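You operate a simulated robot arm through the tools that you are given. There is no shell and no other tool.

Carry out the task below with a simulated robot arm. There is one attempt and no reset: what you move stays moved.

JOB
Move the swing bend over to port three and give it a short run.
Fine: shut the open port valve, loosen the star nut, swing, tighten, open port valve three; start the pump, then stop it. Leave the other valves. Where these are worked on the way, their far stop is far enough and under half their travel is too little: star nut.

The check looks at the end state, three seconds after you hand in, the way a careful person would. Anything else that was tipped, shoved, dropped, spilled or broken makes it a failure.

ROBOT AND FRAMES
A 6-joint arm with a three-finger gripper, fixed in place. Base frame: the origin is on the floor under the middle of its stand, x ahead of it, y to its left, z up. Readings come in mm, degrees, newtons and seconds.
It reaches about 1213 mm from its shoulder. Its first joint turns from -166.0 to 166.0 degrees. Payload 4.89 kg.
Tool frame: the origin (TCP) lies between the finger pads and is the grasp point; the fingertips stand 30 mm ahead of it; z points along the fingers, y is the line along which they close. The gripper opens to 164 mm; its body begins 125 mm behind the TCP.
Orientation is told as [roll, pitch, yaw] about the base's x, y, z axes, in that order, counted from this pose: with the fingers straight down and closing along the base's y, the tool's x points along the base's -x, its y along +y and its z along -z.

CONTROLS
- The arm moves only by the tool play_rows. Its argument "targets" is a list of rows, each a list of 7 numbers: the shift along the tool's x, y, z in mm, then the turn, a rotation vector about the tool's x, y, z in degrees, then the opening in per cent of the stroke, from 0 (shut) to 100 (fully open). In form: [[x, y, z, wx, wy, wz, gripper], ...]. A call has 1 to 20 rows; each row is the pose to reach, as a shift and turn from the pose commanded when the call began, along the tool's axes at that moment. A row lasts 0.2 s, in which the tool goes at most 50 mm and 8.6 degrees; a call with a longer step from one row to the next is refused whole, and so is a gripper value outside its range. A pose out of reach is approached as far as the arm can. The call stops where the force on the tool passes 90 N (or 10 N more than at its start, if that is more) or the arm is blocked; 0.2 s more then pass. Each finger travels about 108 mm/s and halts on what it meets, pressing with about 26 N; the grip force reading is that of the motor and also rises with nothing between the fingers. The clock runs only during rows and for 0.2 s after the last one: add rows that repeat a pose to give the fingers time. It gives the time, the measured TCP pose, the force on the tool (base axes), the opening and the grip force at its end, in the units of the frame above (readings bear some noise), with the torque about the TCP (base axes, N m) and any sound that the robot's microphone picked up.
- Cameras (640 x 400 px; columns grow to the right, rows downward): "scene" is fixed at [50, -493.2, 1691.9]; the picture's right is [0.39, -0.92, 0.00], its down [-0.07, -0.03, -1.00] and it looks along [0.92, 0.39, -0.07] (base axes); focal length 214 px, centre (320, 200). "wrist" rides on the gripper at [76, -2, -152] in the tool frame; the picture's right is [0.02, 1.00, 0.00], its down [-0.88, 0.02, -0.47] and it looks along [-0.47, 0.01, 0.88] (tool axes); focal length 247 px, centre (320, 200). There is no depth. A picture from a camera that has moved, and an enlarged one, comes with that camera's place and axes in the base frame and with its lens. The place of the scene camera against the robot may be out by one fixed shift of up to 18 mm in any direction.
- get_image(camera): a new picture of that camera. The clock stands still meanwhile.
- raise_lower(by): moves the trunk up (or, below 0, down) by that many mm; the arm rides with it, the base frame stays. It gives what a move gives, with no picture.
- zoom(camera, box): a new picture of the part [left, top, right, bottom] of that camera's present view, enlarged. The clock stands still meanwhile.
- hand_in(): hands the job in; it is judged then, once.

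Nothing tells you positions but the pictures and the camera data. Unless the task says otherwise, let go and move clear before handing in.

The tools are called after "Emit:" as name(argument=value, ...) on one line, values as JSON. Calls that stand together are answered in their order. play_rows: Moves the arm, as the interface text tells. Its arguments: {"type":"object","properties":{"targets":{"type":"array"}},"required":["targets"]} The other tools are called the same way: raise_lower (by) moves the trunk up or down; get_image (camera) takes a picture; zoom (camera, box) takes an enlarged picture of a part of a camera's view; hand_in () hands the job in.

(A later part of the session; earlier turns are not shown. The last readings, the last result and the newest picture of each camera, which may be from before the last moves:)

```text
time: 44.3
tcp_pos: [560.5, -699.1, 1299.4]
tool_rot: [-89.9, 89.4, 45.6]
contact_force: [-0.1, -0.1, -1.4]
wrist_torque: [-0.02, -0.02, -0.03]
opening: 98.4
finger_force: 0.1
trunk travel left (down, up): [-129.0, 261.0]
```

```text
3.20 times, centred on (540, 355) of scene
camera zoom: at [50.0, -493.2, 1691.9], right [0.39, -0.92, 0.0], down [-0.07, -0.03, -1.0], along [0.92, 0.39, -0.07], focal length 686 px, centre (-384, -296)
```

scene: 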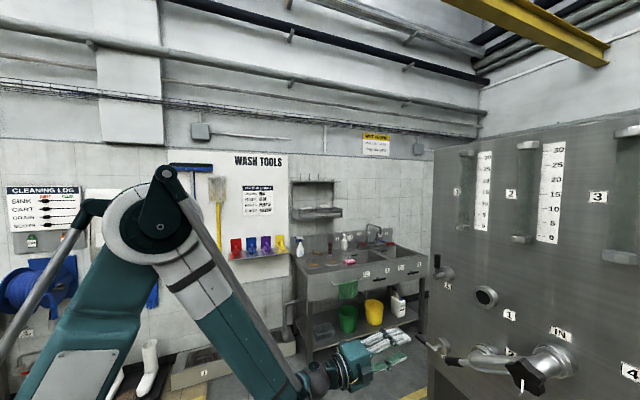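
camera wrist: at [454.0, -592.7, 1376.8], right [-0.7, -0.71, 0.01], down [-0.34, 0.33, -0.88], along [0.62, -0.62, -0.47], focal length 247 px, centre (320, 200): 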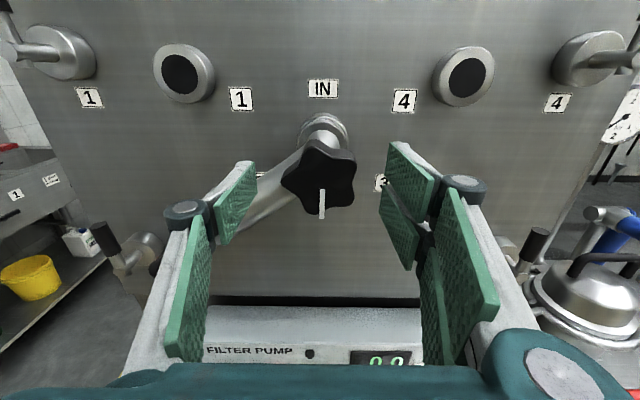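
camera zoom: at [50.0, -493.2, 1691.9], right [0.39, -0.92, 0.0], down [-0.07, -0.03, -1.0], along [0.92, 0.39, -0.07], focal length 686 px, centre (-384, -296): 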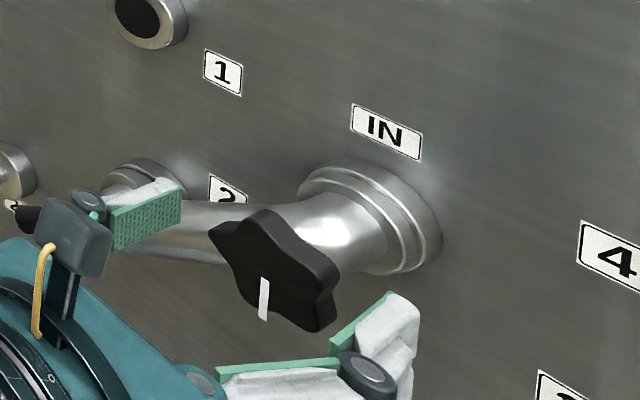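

The nut's face is about 27 mm ahead, right at fingertip level. I'll advance another 13 mm so the pads overlap it, then close.

Emit:
play_rows(targets=[[2.5, 0, 7, 0, 0, 0, 60], [2.5, 0, 13, 0, 0, 0, 60], [2.5, 0, 13, 0, 0, 0, 45], [2.5, 0, 13, 0, 0, 0, 30], [2.5, 0, 13, 0, 0, 0, 15], [2.5, 0, 13, 0, 0, 0, 0], [2.5, 0, 13, 0, 0, 0, 0]])

Emit:
get_image(camera="wrist")

Emit:
zoom(camera="scene", box=[440, 310, 640, 400])

```text
time: 45.9
tcp_pos: [569.3, -710.0, 1302.5]
tool_rot: [-89.5, 89.3, 45.9]
contact_force: [-3.3, -8.5, 0.8]
wrist_torque: [-0.09, -0.01, -0.47]
opening: 56.4
finger_force: 45.3
trunk travel left (down, up): [-129.0, 261.0]
```

```text
taken
camera wrist: at [462.6, -603.5, 1379.8], right [-0.7, -0.71, 0.01], down [-0.34, 0.33, -0.88], along [0.62, -0.62, -0.47], focal length 247 px, centre (320, 200)
```

wrist: 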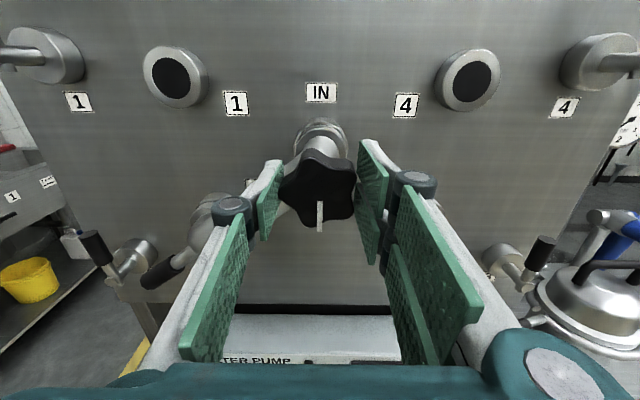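

```text
3.20 times, centred on (540, 355) of scene
camera zoom: at [50.0, -493.2, 1691.9], right [0.39, -0.92, 0.0], down [-0.07, -0.03, -1.0], along [0.92, 0.39, -0.07], focal length 686 px, centre (-384, -296)
```

zoom: 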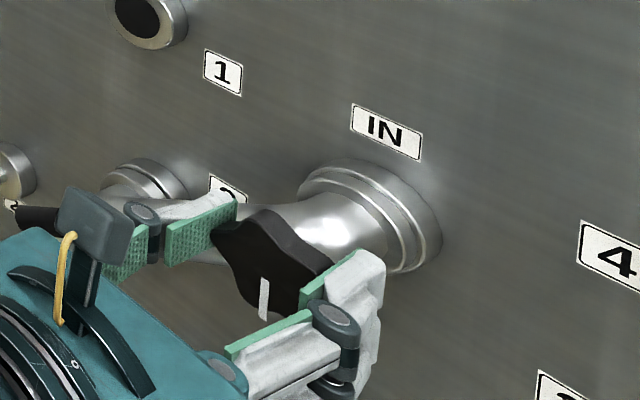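

The nut is gripped at 56 mm. I'll turn counterclockwise (loosen) in a first stretch and check the mark follows.

Emit:
play_rows(targets=[[0, 0, 0, 0, 0, -7, 0], [0, 0, 0, 0, 0, -14, 0], [0, 0, 0, 0, 0, -21, 0], [0, 0, 0, 0, 0, -28, 0], [0, 0, 0, 0, 0, -35, 0], [0, 0, 0, 0, 0, -42, 0]])

Emit:
get_image(camera="wrist")

Emit:
zoom(camera="scene", box=[440, 310, 640, 400])

```text
time: 47.3
tcp_pos: [570.9, -710.8, 1301.9]
tool_rot: [89.8, 48.5, -134.6]
contact_force: [-10.2, 16.1, -45.1]
wrist_torque: [0.67, 0.52, 0.1]
opening: 56.3
finger_force: 45.2
trunk travel left (down, up): [-129.0, 261.0]
```

```text
taken
camera wrist: at [499.5, -566.2, 1358.9], right [-0.51, -0.52, 0.68], down [-0.76, -0.09, -0.65], along [0.4, -0.85, -0.35], focal length 247 px, centre (320, 200)
```

wrist: 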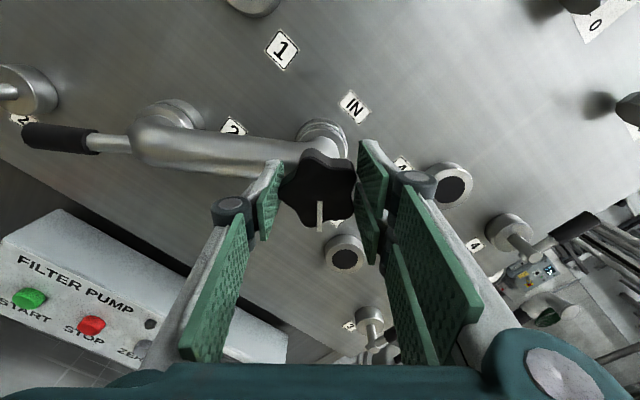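

```text
3.20 times, centred on (540, 355) of scene
camera zoom: at [50.0, -493.2, 1691.9], right [0.39, -0.92, 0.0], down [-0.07, -0.03, -1.0], along [0.92, 0.39, -0.07], focal length 686 px, centre (-384, -296)
```

zoom: 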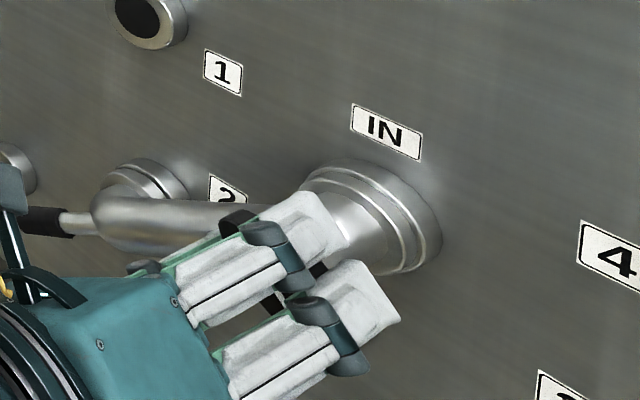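

The nut is turning with the gripper. There is about 45 N of side load from slight off-centre, so I'll relieve that a little and read the response before continuing.

Emit:
play_rows(targets=[[-1.5, -1.3, -1, 0, 0, 0, 0], [-1.5, -1.3, -1, 0, 0, 0, 0]])

```text
time: 47.9
tcp_pos: [569.5, -709.5, 1302.4]
tool_rot: [90.0, 48.5, -134.6]
contact_force: [10.2, 0.8, 1.0]
wrist_torque: [-0.03, -0.07, 0.18]
opening: 56.3
finger_force: 44.9
trunk travel left (down, up): [-129.0, 261.0]
```

That relieved the load. I'll continue loosening along a path centred on the nut axis.

Emit:
play_rows(targets=[[-0.4, -0.1, 0, 0, 0, -8.5, 0], [-0.8, -0.2, 0, 0, 0, -17, 0], [-1.2, -0.2, -0.1, 0, 0, -25.5, 0], [-1.6, -0.1, -0.2, 0, 0, -34, 0], [-2, 0, -0.2, 0, 0, -42.5, 0], [-2.4, 0.2, -0.3, 0, 0, -51, 0], [-2.7, 0.4, -0.3, 0, 0, -59.5, 0], [-3, 0.7, -0.4, 0, 0, -68, 0], [-3.3, 1, -0.4, 0, 0, -76.5, 0], [-3.5, 1.4, -0.5, 0, 0, -85, 0]])

Emit:
get_image(camera="wrist")

```text
time: 49.8
tcp_pos: [599.2, -684.6, 1292.8]
tool_rot: [85.8, -23.7, -134.6]
contact_force: [40.3, 30.2, -21.8]
wrist_torque: [-0.37, -1.09, 1.22]
opening: 35.4
finger_force: 44.8
out of reach, approached as far as the arm can: row 6, 7, 8, 9
trunk travel left (down, up): [-129.0, 261.0]
stopped in row 9: the force on the tool passed its limit at 103 N (the readings are from after the stop); the commanded pose is now the measured one
```

```text
taken
camera wrist: at [543.2, -524.9, 1272.0], right [0.35, 0.25, 0.9], down [-0.89, -0.23, 0.4], along [0.31, -0.94, 0.14], focal length 247 px, centre (320, 200)
```

wrist: 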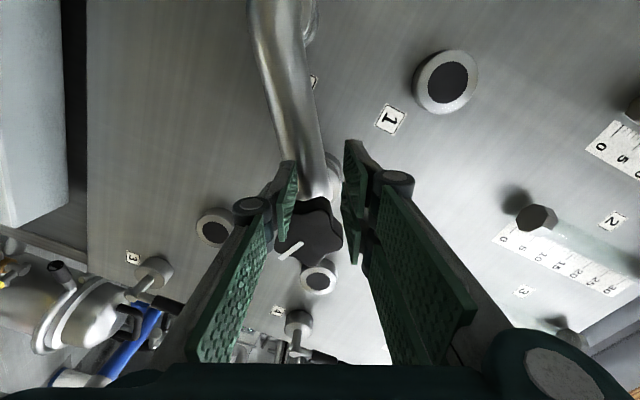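

The wrist roll limit is only about ±90° around this orientation, so the grip got dragged off the nut partway. I'll open the fingers gently in place, then back straight out.

Emit:
play_rows(targets=[[0, 0, 0, 0, 0, 0, 30], [0, 0, 0, 0, 0, 0, 45], [0, 0, 0, 0, 0, 0, 55], [0, 0, 0, 0, 0, 0, 55], [0, 0, -10, 0, 0, 0, 55], [0, 0, -30, 0, 0, 0, 55], [0, 0, -50, 0, 0, 0, 55], [0, 0, -70, 0, 0, 0, 55]])

Emit:
get_image(camera="wrist")

Emit:
get_image(camera="scene")

```text
time: 51.6
tcp_pos: [543.8, -638.6, 1299.1]
tool_rot: [85.7, -23.6, -135.4]
contact_force: [1.1, -0.7, -0.2]
wrist_torque: [-0.06, -0.02, 0.02]
opening: 90.4
finger_force: 0.0
trunk travel left (down, up): [-129.0, 261.0]
```

```text
taken
camera wrist: at [490.4, -478.1, 1277.3], right [0.35, 0.24, 0.91], down [-0.89, -0.22, 0.4], along [0.29, -0.95, 0.14], focal length 247 px, centre (320, 200)
```

wrist: 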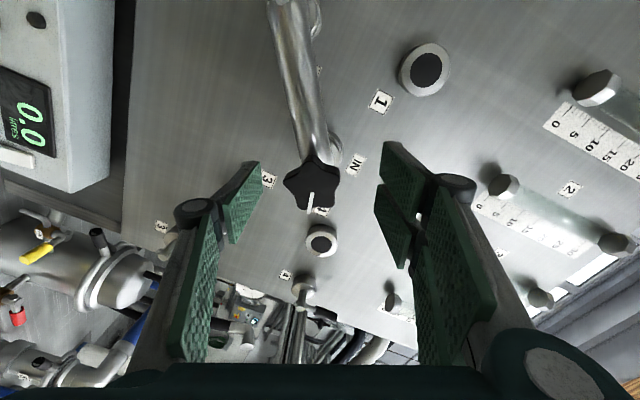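

```text
taken
```

scene: 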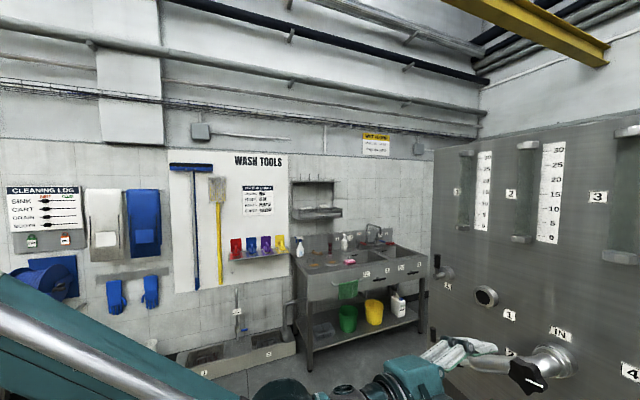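

The nut's white mark moved from 6 o'clock to just past 3 o'clock, so it has loosened roughly 115° so far. I'll unwind the wrist back to camera-up in free space, then further, so I can take another counterclockwise bite.

Emit:
play_rows(targets=[[-2, -0.8, -5, -0.2, 0.3, 8.1, 55], [-4, -1.6, -5, -0.4, 0.7, 16.2, 55], [-6, -2.4, -5, -0.5, 1, 24.3, 55], [-8, -3.1, -5, -0.7, 1.3, 32.4, 55], [-10, -3.9, -5, -0.9, 1.7, 40.5, 55], [-12, -4.7, -5, -1.1, 2, 48.6, 55], [-15, -5.5, -5, -1.3, 2.3, 56.7, 55], [-17, -6.3, -5, -1.4, 2.7, 64.8, 55], [-19, -7, -5, -1.6, 3, 72.9, 55], [-21, -7.8, -5, -1.8, 3.4, 81, 55], [-23, -8.6, -5, -2, 3.7, 89.2, 55], [-25, -9.4, -5, -2.1, 4, 97.3, 55], [-27, -10.2, -5, -2.3, 4.4, 105.4, 55], [-29.2, -11, -5, -2.5, 4.7, 113.5, 55], [-29.2, -11, -5, -2.5, 4.7, 113.5, 55]])

Emit:
play_rows(targets=[[0, 0, 0, 0, 0, 8, 55], [0, 0, 0, 0, 0, 16, 55], [0, 0, 0, 0, 0, 24, 55], [0, 0, 0, 0, 0, 32, 55], [0, 0, 0, 0, 0, 40, 55], [0, 0, 0, 0, 0, 48, 55], [0, 0, 0, 0, 0, 56, 55], [0, 0, 0, 0, 0, 64, 55], [0, 0, 0, 0, 0, 72, 55], [0, 0, 0, 0, 0, 72, 55]])

Emit:
get_image(camera="wrist")

```text
time: 54.8
tcp_pos: [517.7, -654.9, 1301.7]
tool_rot: [-171.5, 89.6, -36.2]
contact_force: [0.2, 0.8, -0.2]
wrist_torque: [-0.03, -0.02, 0.02]
opening: 90.3
finger_force: 0.0
trunk travel left (down, up): [-129.0, 261.0]
```

```text
time: 57.0
tcp_pos: [519.2, -656.1, 1301.2]
tool_rot: [-90.3, 18.0, 45.3]
contact_force: [-0.2, -0.2, 0.1]
wrist_torque: [-0.01, 0.0, 0.01]
opening: 90.2
finger_force: 0.0
trunk travel left (down, up): [-129.0, 261.0]
```

```text
taken
camera wrist: at [360.1, -599.9, 1326.7], right [-0.23, -0.24, -0.94], down [0.25, 0.92, -0.29], along [0.94, -0.3, -0.15], focal length 247 px, centre (320, 200)
```

wrist: 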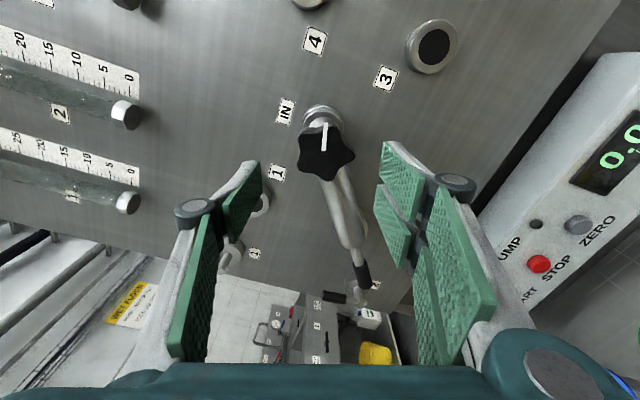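

I'm now rolled the other way with room for about 160° of counterclockwise turn. I'll zoom to centre on the nut.

Emit:
zoom(camera="wrist", box=[250, 90, 410, 200])

```text
3.64 times, centred on (330, 145) of wrist
camera zoom: at [360.1, -599.9, 1326.7], right [-0.23, -0.24, -0.94], down [0.25, 0.92, -0.29], along [0.94, -0.3, -0.15], focal length 898 px, centre (284, 400)
```

zoom: 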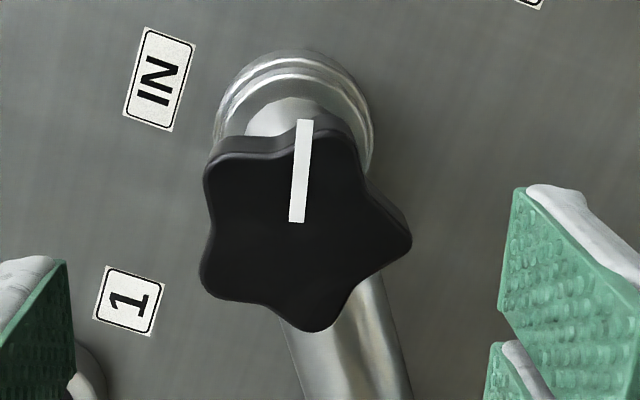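

I'll advance onto the nut again at its best-estimate axis, close, and read the load for centring.

Emit:
play_rows(targets=[[1, 1, 20, 0, 0, 0, 55], [2.2, 2, 40, 0, 0, 0, 55], [2.2, 2, 58, 0, 0, 0, 55], [2.2, 2, 71, 0, 0, 0, 55], [2.2, 2, 71, 0, 0, 0, 40], [2.2, 2, 71, 0, 0, 0, 25], [2.2, 2, 71, 0, 0, 0, 10], [2.2, 2, 71, 0, 0, 0, 0], [2.2, 2, 71, 0, 0, 0, 0]])

Emit:
get_image(camera="wrist")

```text
time: 59.0
tcp_pos: [565.4, -706.6, 1299.5]
tool_rot: [-90.4, 18.1, 45.2]
contact_force: [-9.7, 11.0, -17.9]
wrist_torque: [0.4, 0.38, -0.03]
opening: 56.2
finger_force: 44.9
trunk travel left (down, up): [-129.0, 261.0]
```

```text
taken
camera wrist: at [407.2, -651.8, 1325.7], right [-0.23, -0.24, -0.94], down [0.25, 0.92, -0.29], along [0.94, -0.3, -0.15], focal length 247 px, centre (320, 200)
```

wrist: 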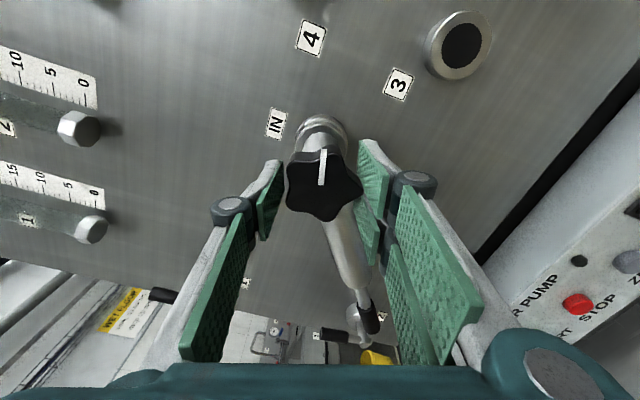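

Gripped well with a light side load. Rotating counterclockwise in stretches.

Emit:
play_rows(targets=[[0, 0.8, -0.5, 0, 0, -8, 0], [0, 0.8, -0.5, 0, 0, -16, 0], [0, 0.8, -0.5, 0, 0, -24, 0], [0, 0.8, -0.5, 0, 0, -32, 0], [0, 0.8, -0.5, 0, 0, -40, 0]])

```text
time: 60.2
tcp_pos: [565.7, -707.7, 1300.4]
tool_rot: [-90.6, 58.2, 44.8]
contact_force: [3.1, 4.5, 9.7]
wrist_torque: [-0.16, -0.14, 0.45]
opening: 56.3
finger_force: 45.3
trunk travel left (down, up): [-129.0, 261.0]
```

Emit:
play_rows(targets=[[0, 0, 0, 0, 0, -8, 0], [0, 0, 0, 0, 0, -16, 0], [0, 0, 0, 0, 0, -24, 0], [0, 0, 0, 0, 0, -32, 0], [0, 0, 0, 0, 0, -40, 0]])

Emit:
get_image(camera="wrist")

```text
time: 61.4
tcp_pos: [565.9, -708.2, 1299.4]
tool_rot: [91.9, 81.9, -132.7]
contact_force: [-4.3, 9.1, -15.1]
wrist_torque: [1.0, -0.46, 0.11]
opening: 56.3
finger_force: 45.0
trunk travel left (down, up): [-129.0, 261.0]
```

```text
taken
camera wrist: at [467.1, -591.4, 1374.8], right [-0.69, -0.7, 0.16], down [-0.43, 0.23, -0.87], along [0.57, -0.68, -0.46], focal length 247 px, centre (320, 200)
```

wrist: 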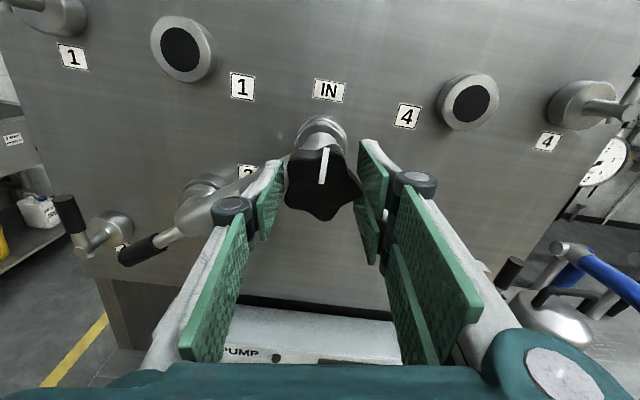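

The mark is now near 12 o'clock and the torque has risen to about 1 N·m, perhaps the loose-end stop. I'll try a little more to confirm.

Emit:
play_rows(targets=[[0, 0, 0, 0, 0, -4, 0], [0, 0, 0, 0, 0, -8, 0], [0, 0, 0, 0, 0, -8, 0]])

Emit:
get_image(camera="wrist")

```text
time: 62.2
tcp_pos: [567.0, -708.3, 1298.9]
tool_rot: [91.1, 73.9, -133.7]
contact_force: [12.5, -12.2, 10.4]
wrist_torque: [0.08, -0.36, -0.35]
opening: 54.9
finger_force: 44.9
trunk travel left (down, up): [-129.0, 261.0]
```

```text
taken
camera wrist: at [475.3, -585.3, 1373.1], right [-0.67, -0.68, 0.3], down [-0.52, 0.14, -0.84], along [0.53, -0.72, -0.45], focal length 247 px, centre (320, 200)
```

wrist: 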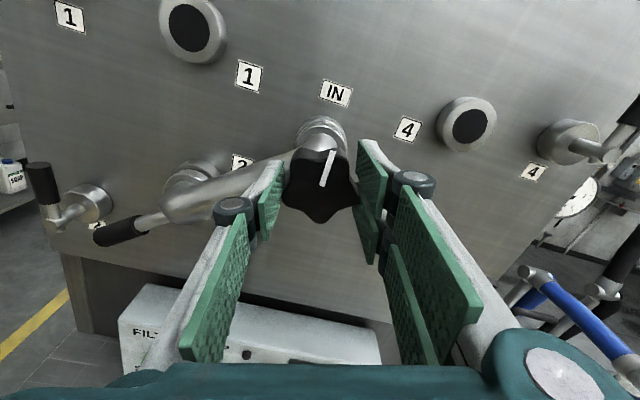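

The gripper slipped while the nut held, so the nut is at its loose stop: 180° of travel, with the mark from 6 to 12 o'clock. I'll release, back out, and check the nut and bend.

Emit:
play_rows(targets=[[0, 0, 0, 0, 0, 0, 30], [0, 0, 0, 0, 0, 0, 50], [0, 0, 0, 0, 0, 0, 55], [0, 0, -15, 0, 0, 0, 55], [0, 0, -40, 0, 0, 0, 55], [0, 0, -65, 0, 0, 0, 55], [0, 0, -90, 0, 0, 0, 55], [0, 0, -90, 0, 0, 0, 55]])

Emit:
get_image(camera="wrist")

```text
time: 64.0
tcp_pos: [501.9, -643.4, 1298.3]
tool_rot: [91.1, 73.9, -133.6]
contact_force: [-0.3, -0.2, 0.6]
wrist_torque: [0.02, 0.01, -0.02]
opening: 90.4
finger_force: 0.1
trunk travel left (down, up): [-129.0, 261.0]
```

```text
taken
camera wrist: at [410.2, -519.5, 1371.3], right [-0.67, -0.68, 0.3], down [-0.52, 0.14, -0.84], along [0.53, -0.72, -0.45], focal length 247 px, centre (320, 200)
```

wrist: 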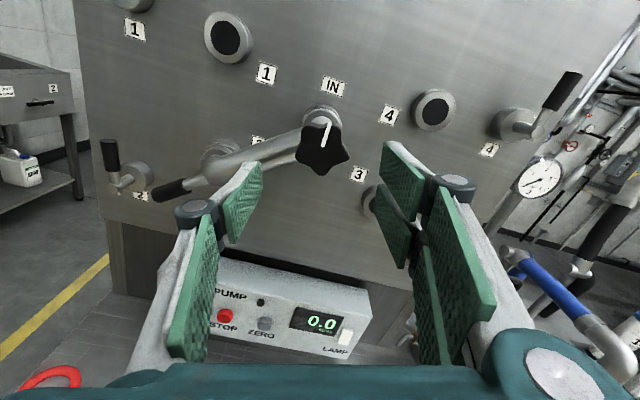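

Valve 2 is shut, the nut is loose, and the bend is still on port 2. Next I'll roll to match the bend's handle direction and move in front of its black grip.

Emit:
play_rows(targets=[[-7.4, -21.7, 0, 0, 0, 7.9, 55], [-14.7, -43.4, 0, 0, 0, 15.8, 52], [-22.1, -65.1, 0, 0, 0, 23.7, 50], [-29.5, -86.8, 0, 0, 0, 31.6, 48], [-36.8, -108.5, 0, 0, 0, 39.4, 46], [-44.2, -130.2, 0, 0, 0, 47.3, 44], [-51.6, -151.9, 0, 0, 0, 55.2, 42], [-58.9, -173.6, 0, 0, 0, 63.1, 40], [-66.3, -195.3, 0, 0, 0, 71, 40], [-66.3, -195.3, 0, 0, 0, 71, 40]])

Emit:
get_image(camera="wrist")

```text
time: 66.2
tcp_pos: [623.1, -523.0, 1182.1]
tool_rot: [-90.2, 35.0, 45.2]
contact_force: [-0.6, -1.1, 0.0]
wrist_torque: [0.0, 0.01, 0.05]
opening: 65.7
finger_force: 0.0
out of reach, approached as far as the arm can: row 7
trunk travel left (down, up): [-129.0, 261.0]
```

```text
taken
camera wrist: at [472.3, -459.6, 1228.3], right [-0.41, -0.42, -0.81], down [0.16, 0.84, -0.52], along [0.9, -0.35, -0.28], focal length 247 px, centre (320, 200)
```

wrist: 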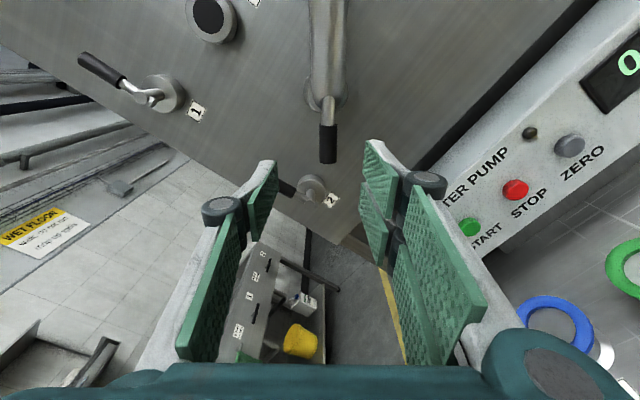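

The handle is lined up radially with the tool but about 8 mm off along the closing axis. I'll shift, advance part-way, and recheck.

Emit:
play_rows(targets=[[0, 4, 25, 0, 0, 0, 40], [0, 8, 50, 0, 0, 0, 40], [0, 8, 75, 0, 0, 0, 40], [0, 8, 90, 0, 0, 0, 40], [0, 8, 90, 0, 0, 0, 40]])

Emit:
get_image(camera="wrist")

```text
time: 67.4
tcp_pos: [682.9, -590.0, 1175.7]
tool_rot: [-90.4, 35.0, 45.3]
contact_force: [0.2, -1.1, -1.4]
wrist_torque: [-0.03, -0.01, 0.0]
opening: 65.3
finger_force: 0.1
trunk travel left (down, up): [-129.0, 261.0]
```

```text
taken
camera wrist: at [531.5, -527.7, 1221.6], right [-0.41, -0.42, -0.81], down [0.16, 0.84, -0.52], along [0.9, -0.35, -0.28], focal length 247 px, centre (320, 200)
```

wrist: 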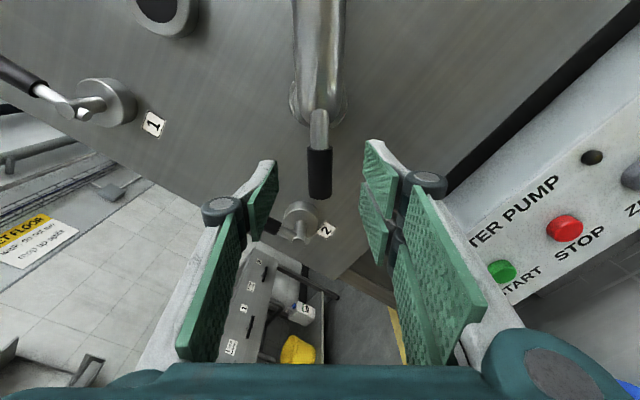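

Aligned. I'll advance the last 50 mm so the pads straddle the handle grip, then close.

Emit:
play_rows(targets=[[-2, 0, 17, 0, 0, 0, 40], [-4, 0, 34, 0, 0, 0, 40], [-4, 0, 50, 0, 0, 0, 40], [-4, 0, 50, 0, 0, 0, 30], [-4, 0, 50, 0, 0, 0, 15], [-4, 0, 50, 0, 0, 0, 0], [-4, 0, 50, 0, 0, 0, 0]])

Emit:
get_image(camera="wrist")

Emit:
zoom(camera="scene", box=[400, 250, 640, 400])

```text
time: 69.0
tcp_pos: [721.6, -623.8, 1175.8]
tool_rot: [-90.4, 35.0, 45.2]
contact_force: [4.1, -3.5, 8.9]
wrist_torque: [-1.08, 1.04, -0.05]
opening: 20.8
finger_force: 45.4
trunk travel left (down, up): [-129.0, 261.0]
```

```text
taken
camera wrist: at [570.3, -560.8, 1220.1], right [-0.41, -0.42, -0.81], down [0.16, 0.84, -0.52], along [0.9, -0.35, -0.28], focal length 247 px, centre (320, 200)
```

wrist: 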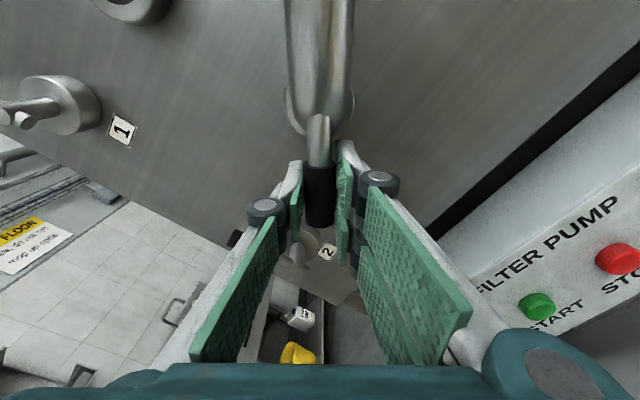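

```text
2.67 times, centred on (520, 325) of scene
camera zoom: at [50.0, -493.2, 1691.9], right [0.39, -0.92, 0.0], down [-0.07, -0.03, -1.0], along [0.92, 0.39, -0.07], focal length 572 px, centre (-213, -133)
```

zoom: 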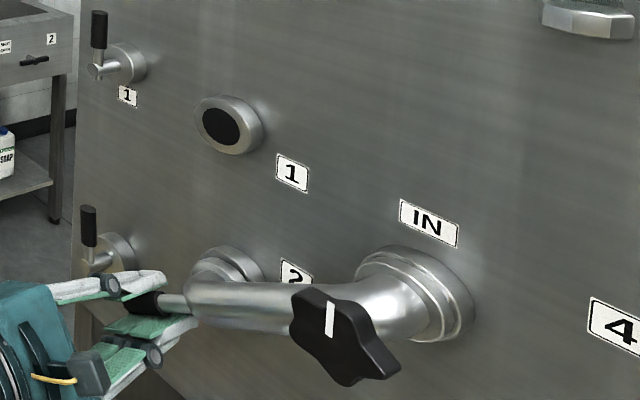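

The handle is firmly gripped (20.8 mm). I'll start swinging the bend counterclockwise (down under IN toward port 3), first about 27° to check that it moves freely.

Emit:
play_rows(targets=[[1.9, 24.7, 0, 0, 0, -6.74, 0], [6.8, 49, 0, 0, 0, -13.48, 0], [14.4, 72.5, 0, 0, 0, -20.22, 0], [24.8, 95, 0, 0, 0, -26.96, 0], [24.8, 95, 0, 0, 0, -26.96, 0]])

Emit:
get_image(camera="wrist")

Emit:
zoom(camera="scene", box=[400, 250, 640, 400])

```text
time: 70.2
tcp_pos: [667.8, -677.2, 1110.0]
tool_rot: [-90.7, 62.1, 44.7]
contact_force: [-3.8, -1.8, 18.1]
wrist_torque: [-1.04, 0.91, 0.0]
opening: 20.9
finger_force: 45.4
out of reach, approached as far as the arm can: row 3
trunk travel left (down, up): [-129.0, 261.0]
```

```text
taken
camera wrist: at [535.8, -594.5, 1177.9], right [-0.63, -0.64, -0.45], down [-0.06, 0.61, -0.79], along [0.78, -0.47, -0.42], focal length 247 px, centre (320, 200)
```

wrist: 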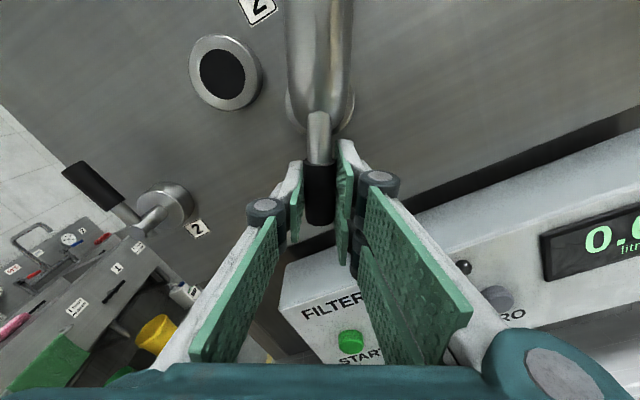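

```text
2.67 times, centred on (520, 325) of scene
camera zoom: at [50.0, -493.2, 1691.9], right [0.39, -0.92, 0.0], down [-0.07, -0.03, -1.0], along [0.92, 0.39, -0.07], focal length 572 px, centre (-213, -133)
```

zoom: 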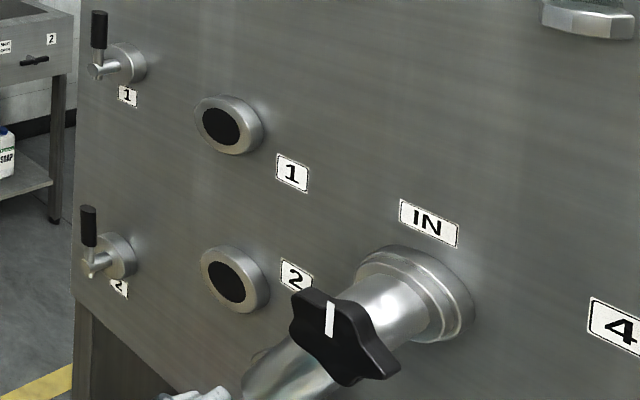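

The bend is swinging freely with low forces, port 2 is now uncovered, and the nut mark is unchanged. I'll continue the arc under IN.

Emit:
play_rows(targets=[[2.1, 24.7, 0, 0, 0, -6.7, 0], [7.1, 49, 0, 0, 0, -13.4, 0], [14.9, 72.5, 0, 0, 0, -20.1, 0], [25.4, 95, 0, 0, 0, -26.8, 0], [38.5, 116.1, 0, 0, 0, -33.5, 0], [53.9, 135.5, 0, 0, 0, -40.2, 0], [53.9, 135.5, 0, 0, 0, -40.2, 0]])

Emit:
get_image(camera="wrist")

```text
time: 71.8
tcp_pos: [565.0, -780.4, 1094.9]
tool_rot: [91.3, 77.7, -133.3]
contact_force: [-13.0, 15.7, -19.8]
wrist_torque: [-1.02, 1.16, 0.03]
opening: 21.2
finger_force: 45.2
trunk travel left (down, up): [-129.0, 261.0]
```

```text
taken
camera wrist: at [469.7, -661.4, 1169.4], right [-0.68, -0.69, 0.23], down [-0.48, 0.18, -0.86], along [0.55, -0.7, -0.46], focal length 247 px, centre (320, 200)
```

wrist: 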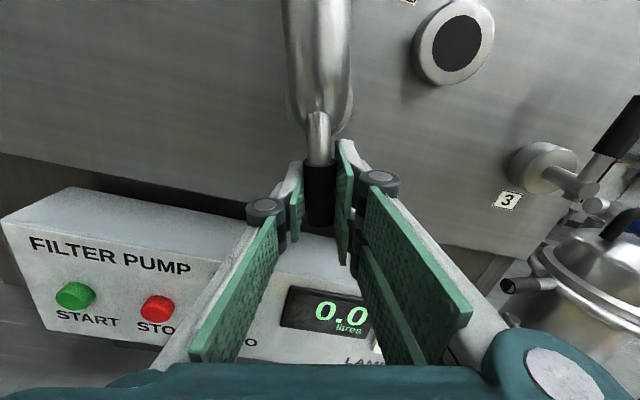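

Going well at 284° around. Port 3 is up to the right and valve 3's lever has clearance. I'll continue the remaining ~42° to bring the bend onto port 3.

Emit:
play_rows(targets=[[2.4, 25.9, 0, 0, 0, -7.05, 0], [7.9, 51.3, 0, 0, 0, -14.1, 0], [16.5, 75.8, 0, 0, 0, -21.15, 0], [28.1, 99.1, 0, 0, 0, -28.2, 0], [42.4, 120.8, 0, 0, 0, -35.25, 0], [59.3, 140.5, 0, 0, 0, -42.3, 0], [59.3, 140.5, 0, 0, 0, -42.3, 0]])

Emit:
get_image(camera="wrist")

Emit:
get_image(camera="scene")

```text
time: 73.4
tcp_pos: [477.6, -868.6, 1183.4]
tool_rot: [90.4, 35.4, -134.5]
contact_force: [-11.4, 18.6, -9.5]
wrist_torque: [-1.18, 1.1, 0.33]
opening: 20.9
finger_force: 44.8
trunk travel left (down, up): [-129.0, 261.0]
```

```text
taken
camera wrist: at [415.1, -716.3, 1225.6], right [-0.4, -0.4, 0.83], down [-0.85, -0.19, -0.5], along [0.35, -0.9, -0.26], focal length 247 px, centre (320, 200)
```

wrist: 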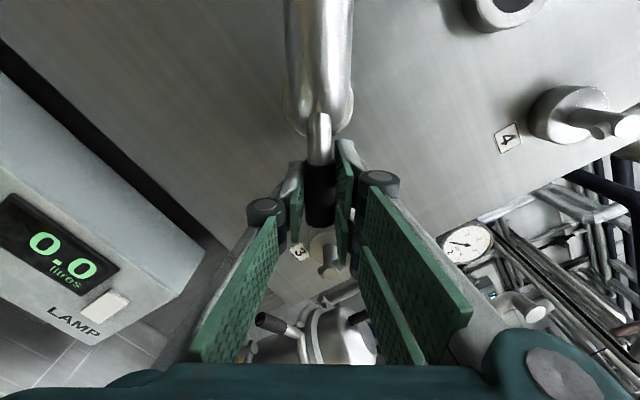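

```text
taken
```

scene: 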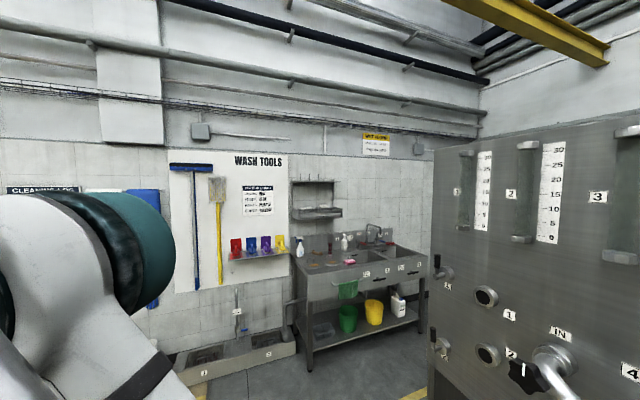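

The bend looks to be over port 3. I'll zoom in to judge how exactly the bend's end lines up with the port ring.

Emit:
zoom(camera="wrist", box=[240, 40, 400, 180])

Emit:
zoom(camera="scene", box=[480, 320, 640, 400])

```text
2.86 times, centred on (320, 110) of wrist
camera zoom: at [415.1, -716.3, 1225.6], right [-0.4, -0.4, 0.83], down [-0.85, -0.19, -0.5], along [0.35, -0.9, -0.26], focal length 706 px, centre (320, 457)
```

zoom: 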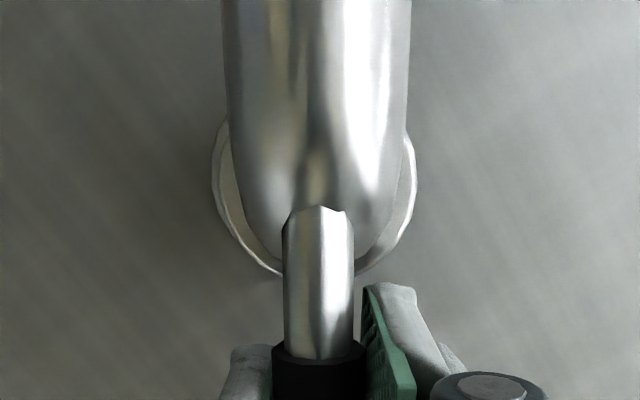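

```text
4.00 times, centred on (560, 360) of scene
camera zoom: at [50.0, -493.2, 1691.9], right [0.39, -0.92, 0.0], down [-0.07, -0.03, -1.0], along [0.92, 0.39, -0.07], focal length 858 px, centre (-640, -440)
```

zoom: 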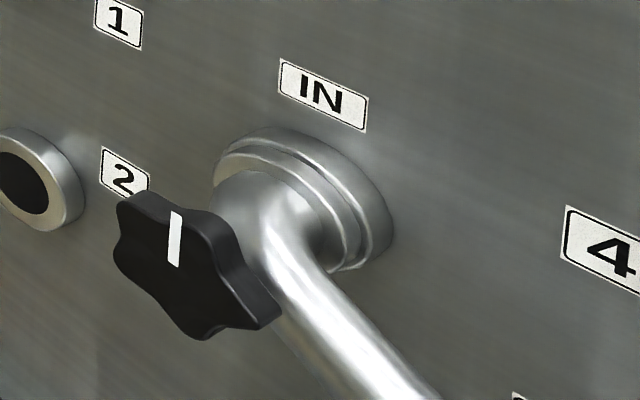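

By my measurements the bend's end sits within 1–2 mm of port 3's centre after a 110° swing. I'll release with a small opening (valve 3's lever is nearby), back straight out, and verify from further away.

Emit:
play_rows(targets=[[0, 0, 0, 0, 0, 0, 15], [0, 0, 0, 0, 0, 0, 27], [0, 0, 0, 0, 0, 0, 27], [0, 0, -15, 0, 0, 0, 27], [0, 0, -40, 0, 0, 0, 27], [0, 0, -65, 0, 0, 0, 27], [0, 0, -90, 0, 0, 0, 27], [0, 0, -115, 0, 0, 0, 27], [0, 0, -140, 0, 0, 0, 27]])

Emit:
get_image(camera="wrist")

Emit:
zoom(camera="wrist", box=[220, 0, 420, 160])

```text
time: 75.4
tcp_pos: [378.2, -771.7, 1179.2]
tool_rot: [90.3, 35.5, -134.4]
contact_force: [0.7, -0.4, -0.5]
wrist_torque: [-0.06, -0.1, 0.05]
opening: 44.4
finger_force: 0.1
trunk travel left (down, up): [-129.0, 261.0]
```

```text
taken
camera wrist: at [315.5, -619.3, 1222.5], right [-0.4, -0.4, 0.83], down [-0.85, -0.19, -0.5], along [0.35, -0.9, -0.26], focal length 247 px, centre (320, 200)
```

wrist: 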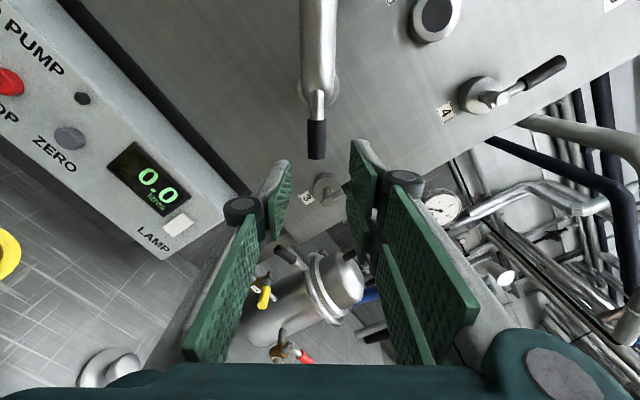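

```text
2.50 times, centred on (320, 80) of wrist
camera zoom: at [315.5, -619.3, 1222.5], right [-0.4, -0.4, 0.83], down [-0.85, -0.19, -0.5], along [0.35, -0.9, -0.26], focal length 617 px, centre (320, 500)
```

zoom: 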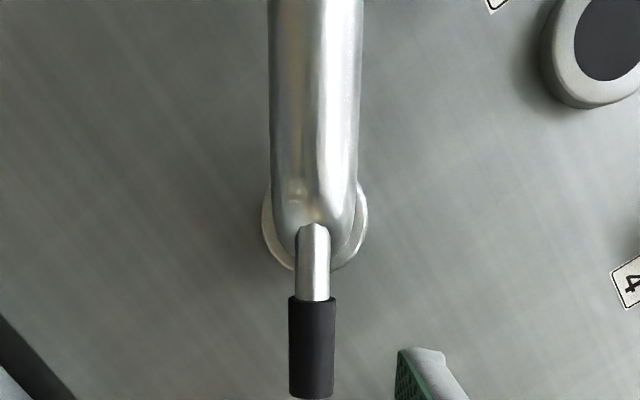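

The bend's end and the port ring look concentric. Next I'll tighten: move in front of the nut with the wrist rolled to one end so I can turn a long clockwise stretch.

Emit:
play_rows(targets=[[23.8, -0.6, 0, 0, 0, -2.8, 30], [47.6, -1.2, 0, 0, 0, -5.7, 34], [71.5, -1.8, 0, 0, 0, -8.5, 38], [95.3, -2.4, 0, 0, 0, -11.3, 42], [119.1, -3.1, 0, 0, 0, -14.2, 46], [142.9, -3.7, 0, 0, 0, -17, 50], [166.8, -4.3, 0, 0, 0, -19.8, 55], [190.6, -4.9, 0, 0, 0, -22.7, 55], [214.4, -5.5, 0, 0, 0, -25.5, 55], [214.4, -5.5, 0, 0, 0, -25.5, 55]])

Emit:
get_image(camera="wrist")

Emit:
zoom(camera="wrist", box=[230, 60, 430, 200])

```text
time: 77.6
tcp_pos: [504.1, -644.0, 1301.6]
tool_rot: [90.4, 10.0, -134.6]
contact_force: [-0.3, -0.1, -0.2]
wrist_torque: [0.0, 0.02, 0.05]
opening: 90.0
finger_force: 0.0
trunk travel left (down, up): [-129.0, 261.0]
```

```text
taken
camera wrist: at [449.2, -482.7, 1312.7], right [-0.11, -0.1, 0.99], down [-0.95, -0.29, -0.14], along [0.3, -0.95, -0.07], focal length 247 px, centre (320, 200)
```

wrist: 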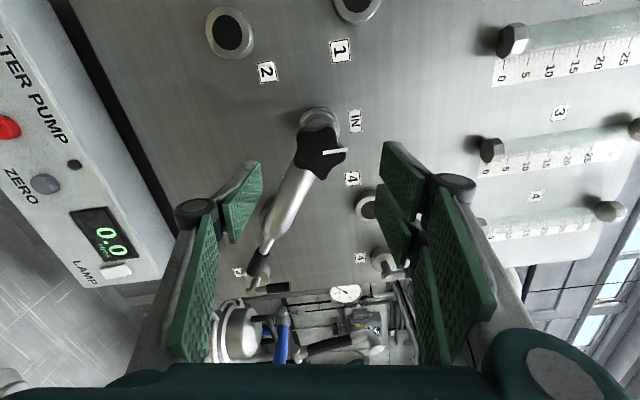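

```text
2.86 times, centred on (330, 130) of wrist
camera zoom: at [449.2, -482.7, 1312.7], right [-0.11, -0.1, 0.99], down [-0.95, -0.29, -0.14], along [0.3, -0.95, -0.07], focal length 706 px, centre (291, 400)
```

zoom: 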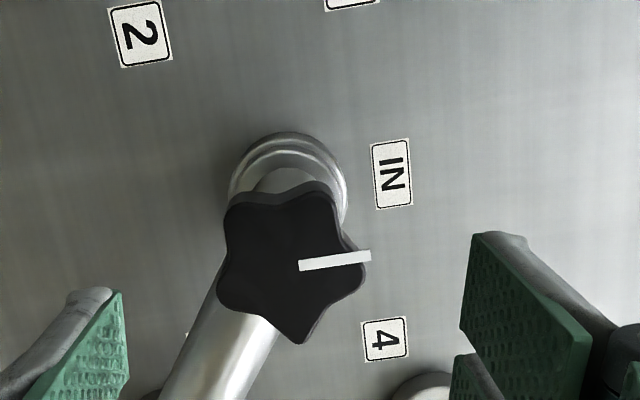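

The nut mark is at 12 o'clock. I'll centre, advance onto the nut, close, and turn clockwise.

Emit:
play_rows(targets=[[-1, -0.6, 25, 0, 0, 0, 55], [-2.1, -1.2, 50, 0, 0, 0, 55], [-2.1, -1.2, 72, 0, 0, 0, 55], [-2.1, -1.2, 89, 0, 0, 0, 55], [-2.1, -1.2, 89, 0, 0, 0, 40], [-2.1, -1.2, 89, 0, 0, 0, 25], [-2.1, -1.2, 89, 0, 0, 0, 10], [-2.1, -1.2, 89, 0, 0, 0, 0], [-2.1, -1.2, 89, 0, 0, 0, 0]])

Emit:
get_image(camera="wrist")

```text
time: 79.6
tcp_pos: [566.1, -707.7, 1300.7]
tool_rot: [90.3, 9.9, -134.6]
contact_force: [-10.1, 30.2, -49.9]
wrist_torque: [1.31, 1.26, 0.68]
opening: 56.7
finger_force: 45.1
trunk travel left (down, up): [-129.0, 261.0]
```

```text
taken
camera wrist: at [512.3, -546.2, 1312.0], right [-0.11, -0.1, 0.99], down [-0.95, -0.29, -0.14], along [0.3, -0.95, -0.07], focal length 247 px, centre (320, 200)
```

wrist: 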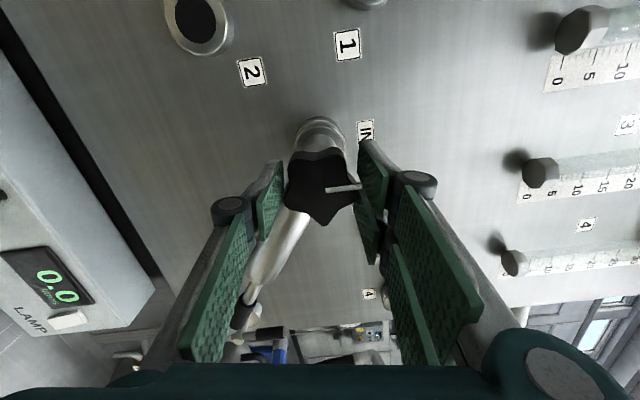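

Emit:
play_rows(targets=[[0, -2, -1, 0, 0, 0, 0], [0, -2, -1, 0, 0, 0, 0]])

```text
time: 80.2
tcp_pos: [566.8, -706.3, 1301.1]
tool_rot: [90.4, 10.0, -134.5]
contact_force: [19.2, -4.0, 18.7]
wrist_torque: [-0.24, -0.23, 0.57]
opening: 56.6
finger_force: 45.2
trunk travel left (down, up): [-129.0, 261.0]
```

The side load is small now. Turning clockwise in stretches.

Emit:
play_rows(targets=[[0, 0.5, 0, 0, 0, 8, 0], [0, 0.5, 0, 0, 0, 16, 0], [0, 0.5, 0, 0, 0, 24, 0], [0, 0.5, 0, 0, 0, 32, 0], [0, 0.5, 0, 0, 0, 40, 0]])

```text
time: 81.4
tcp_pos: [563.8, -708.4, 1298.4]
tool_rot: [90.5, 50.2, -134.5]
contact_force: [13.2, -35.8, 15.5]
wrist_torque: [0.18, 0.1, -0.76]
opening: 54.8
finger_force: 45.1
trunk travel left (down, up): [-129.0, 261.0]
```

Emit:
get_image(camera="wrist")

```text
taken
camera wrist: at [491.9, -565.1, 1355.8], right [-0.53, -0.53, 0.66], down [-0.74, -0.08, -0.67], along [0.41, -0.84, -0.35], focal length 247 px, centre (320, 200)
```

wrist: 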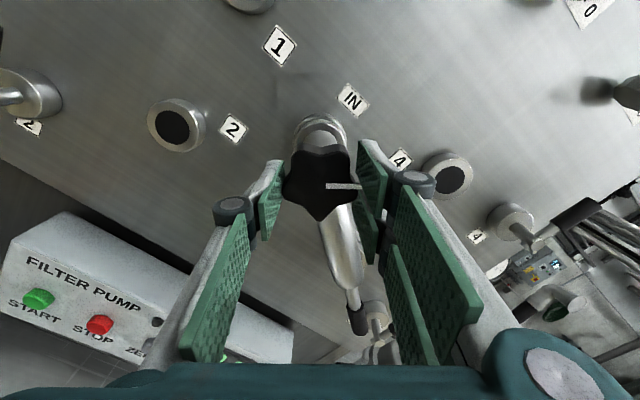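

The nut is following clockwise. Continuing, easing slightly inward as the thread draws in.

Emit:
play_rows(targets=[[0, 0, 1, 0, 0, 8, 0], [0, 0, 1.5, 0, 0, 16, 0], [0, 0, 1.5, 0, 0, 24, 0], [0, 0, 1.5, 0, 0, 32, 0], [0, 0, 1.5, 0, 0, 40, 0]])

Emit:
get_image(camera="wrist")

```text
time: 82.6
tcp_pos: [566.1, -707.0, 1298.2]
tool_rot: [-154.9, 89.7, -19.4]
contact_force: [-20.1, 11.5, -31.4]
wrist_torque: [0.6, 0.55, -0.27]
opening: 55.0
finger_force: 45.3
trunk travel left (down, up): [-129.0, 261.0]
```

```text
taken
camera wrist: at [458.6, -598.9, 1374.4], right [-0.7, -0.71, 0.02], down [-0.35, 0.32, -0.88], along [0.62, -0.63, -0.47], focal length 247 px, centre (320, 200)
```

wrist: 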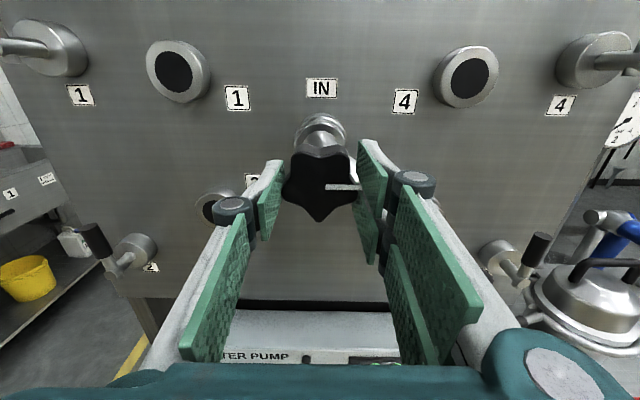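

The mark is at 3 o'clock (90° done). Continuing clockwise with a small recentre.

Emit:
play_rows(targets=[[-1.2, 0, -0.8, 0, 0, 8, 0], [-1.2, 0, -0.8, 0, 0, 16, 0], [-1.2, 0, -0.8, 0, 0, 24, 0], [-1.2, 0, -0.8, 0, 0, 32, 0], [-1.2, 0, -0.8, 0, 0, 40, 0]])

```text
time: 83.8
tcp_pos: [567.0, -705.4, 1298.6]
tool_rot: [-90.3, 49.9, 45.2]
contact_force: [10.1, 2.7, 5.5]
wrist_torque: [-0.27, -0.24, 0.01]
opening: 55.0
finger_force: 45.3
trunk travel left (down, up): [-129.0, 261.0]
```

Emit:
play_rows(targets=[[0, 0, 0, 0, 0, 8, 0], [0, 0, 0, 0, 0, 16, 0], [0, 0, 0, 0, 0, 24, 0], [0, 0, 0, 0, 0, 32, 0], [0, 0, 0, 0, 0, 38, 0]])

Emit:
get_image(camera="wrist")

```text
time: 85.0
tcp_pos: [565.9, -705.5, 1299.9]
tool_rot: [-90.4, 12.0, 45.4]
contact_force: [38.3, -10.9, 67.6]
wrist_torque: [-0.89, -0.72, 0.31]
opening: 54.9
finger_force: 45.0
trunk travel left (down, up): [-129.0, 261.0]
```

```text
taken
camera wrist: at [406.7, -651.9, 1316.6], right [-0.16, -0.17, -0.97], down [0.27, 0.94, -0.2], along [0.95, -0.29, -0.1], focal length 247 px, centre (320, 200)
```

wrist: 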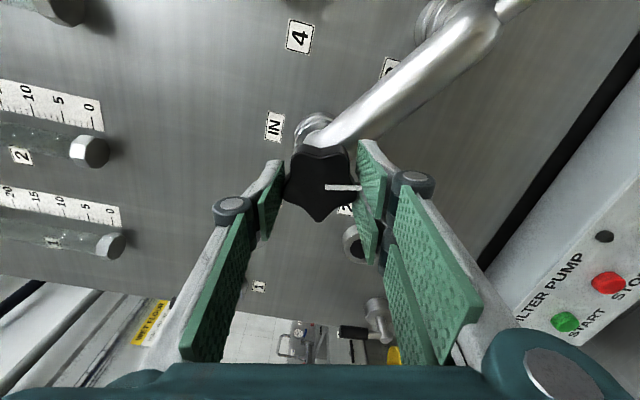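

About 158° done, and the mark is nearly back at 6 o'clock. The wrist is near its roll limit, so I'll release, back off, unwind 70°, and take a final bite to the tight stop.

Emit:
play_rows(targets=[[0.5, -2, 0, 0, 0, 0, 0], [0.5, -2, 0, 0, 0, 0, 30], [0.5, -2, 0, 0, 0, 0, 55], [0.5, -2, 0, 0, 0, 0, 55], [0.5, -2, -20, 0, 0, 0, 55], [0.5, -2, -45, 0, 0, 0, 55], [0.5, -2, -70, 0, 0, 0, 55], [0.5, -2, -70, 0, 0, -8.5, 55], [0.5, -2, -70, 0, 0, -17, 55], [0.5, -2, -70, 0, 0, -25.5, 55], [0.5, -2, -70, 0, 0, -34, 55], [0.5, -2, -70, 0, 0, -42.5, 55], [0.5, -2, -70, 0, 0, -51, 55], [0.5, -2, -70, 0, 0, -59.5, 55], [0.5, -2, -70, 0, 0, -68, 55], [0.5, -2, -70, 0, 0, -76.5, 55], [0.5, -2, -70, 0, 0, -76.5, 55]])

Emit:
get_image(camera="wrist")

Emit:
zoom(camera="wrist", box=[230, 70, 430, 200])

```text
time: 88.6
tcp_pos: [513.9, -658.3, 1300.1]
tool_rot: [-101.4, 88.6, 34.0]
contact_force: [-0.3, 0.2, 0.0]
wrist_torque: [0.0, 0.03, 0.0]
opening: 90.1
finger_force: 0.1
trunk travel left (down, up): [-129.0, 261.0]
```

```text
taken
camera wrist: at [406.8, -551.0, 1375.3], right [-0.7, -0.71, 0.0], down [-0.33, 0.33, -0.88], along [0.63, -0.62, -0.47], focal length 247 px, centre (320, 200)
```

wrist: 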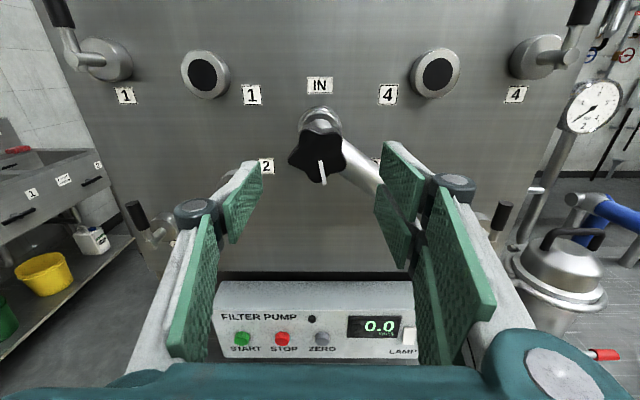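

```text
3.08 times, centred on (330, 135) of wrist
camera zoom: at [406.8, -551.0, 1375.3], right [-0.7, -0.71, 0.0], down [-0.33, 0.33, -0.88], along [0.63, -0.62, -0.47], focal length 760 px, centre (289, 400)
```

zoom: 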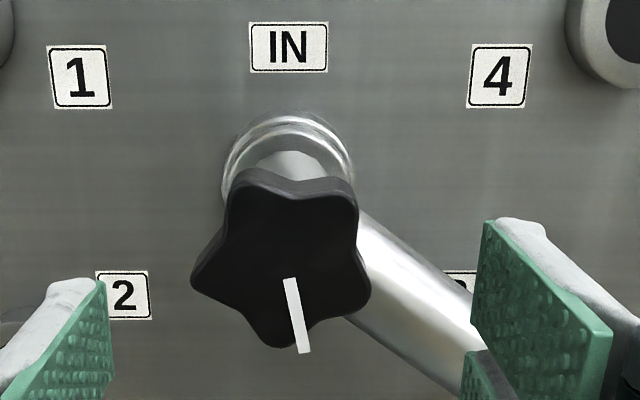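

The mark is about 11° short of its original tight position. I'll take a final clockwise bite to the stop.

Emit:
play_rows(targets=[[0, -0.5, 24, 0, 0, 0, 55], [0, -0.8, 48, 0, 0, 0, 55], [0, -0.8, 71, 0, 0, 0, 55], [0, -0.8, 71, 0, 0, 0, 40], [0, -0.8, 71, 0, 0, 0, 25], [0, -0.8, 71, 0, 0, 0, 10], [0, -0.8, 71, 0, 0, 0, 0], [0, -0.8, 71, 0, 0, 0, 0]])

Emit:
play_rows(targets=[[0, 0, 0, 0, 0, 5, 0], [0, 0, 0, 0, 0, 10, 0], [0, 0, 0, 0, 0, 15, 0]])

Emit:
get_image(camera="wrist")

```text
time: 90.4
tcp_pos: [565.3, -707.3, 1299.5]
tool_rot: [-101.3, 88.5, 34.0]
contact_force: [-10.1, 1.2, -1.4]
wrist_torque: [-0.02, -0.03, -0.35]
opening: 56.1
finger_force: 45.5
trunk travel left (down, up): [-129.0, 261.0]
```

```text
time: 91.2
tcp_pos: [565.3, -707.3, 1299.5]
tool_rot: [-91.0, 73.4, 44.4]
contact_force: [-7.5, -3.6, 1.7]
wrist_torque: [-0.29, 0.19, -0.23]
opening: 55.2
finger_force: 45.0
trunk travel left (down, up): [-129.0, 261.0]
```

```text
taken
camera wrist: at [443.6, -614.1, 1373.0], right [-0.68, -0.69, -0.26], down [-0.17, 0.49, -0.85], along [0.72, -0.53, -0.45], focal length 247 px, centre (320, 200)
```

wrist: 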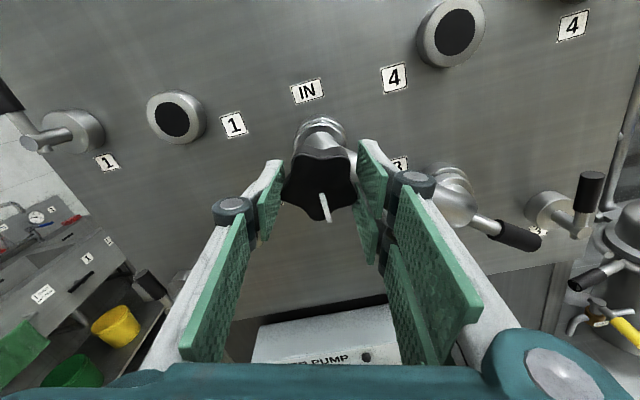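

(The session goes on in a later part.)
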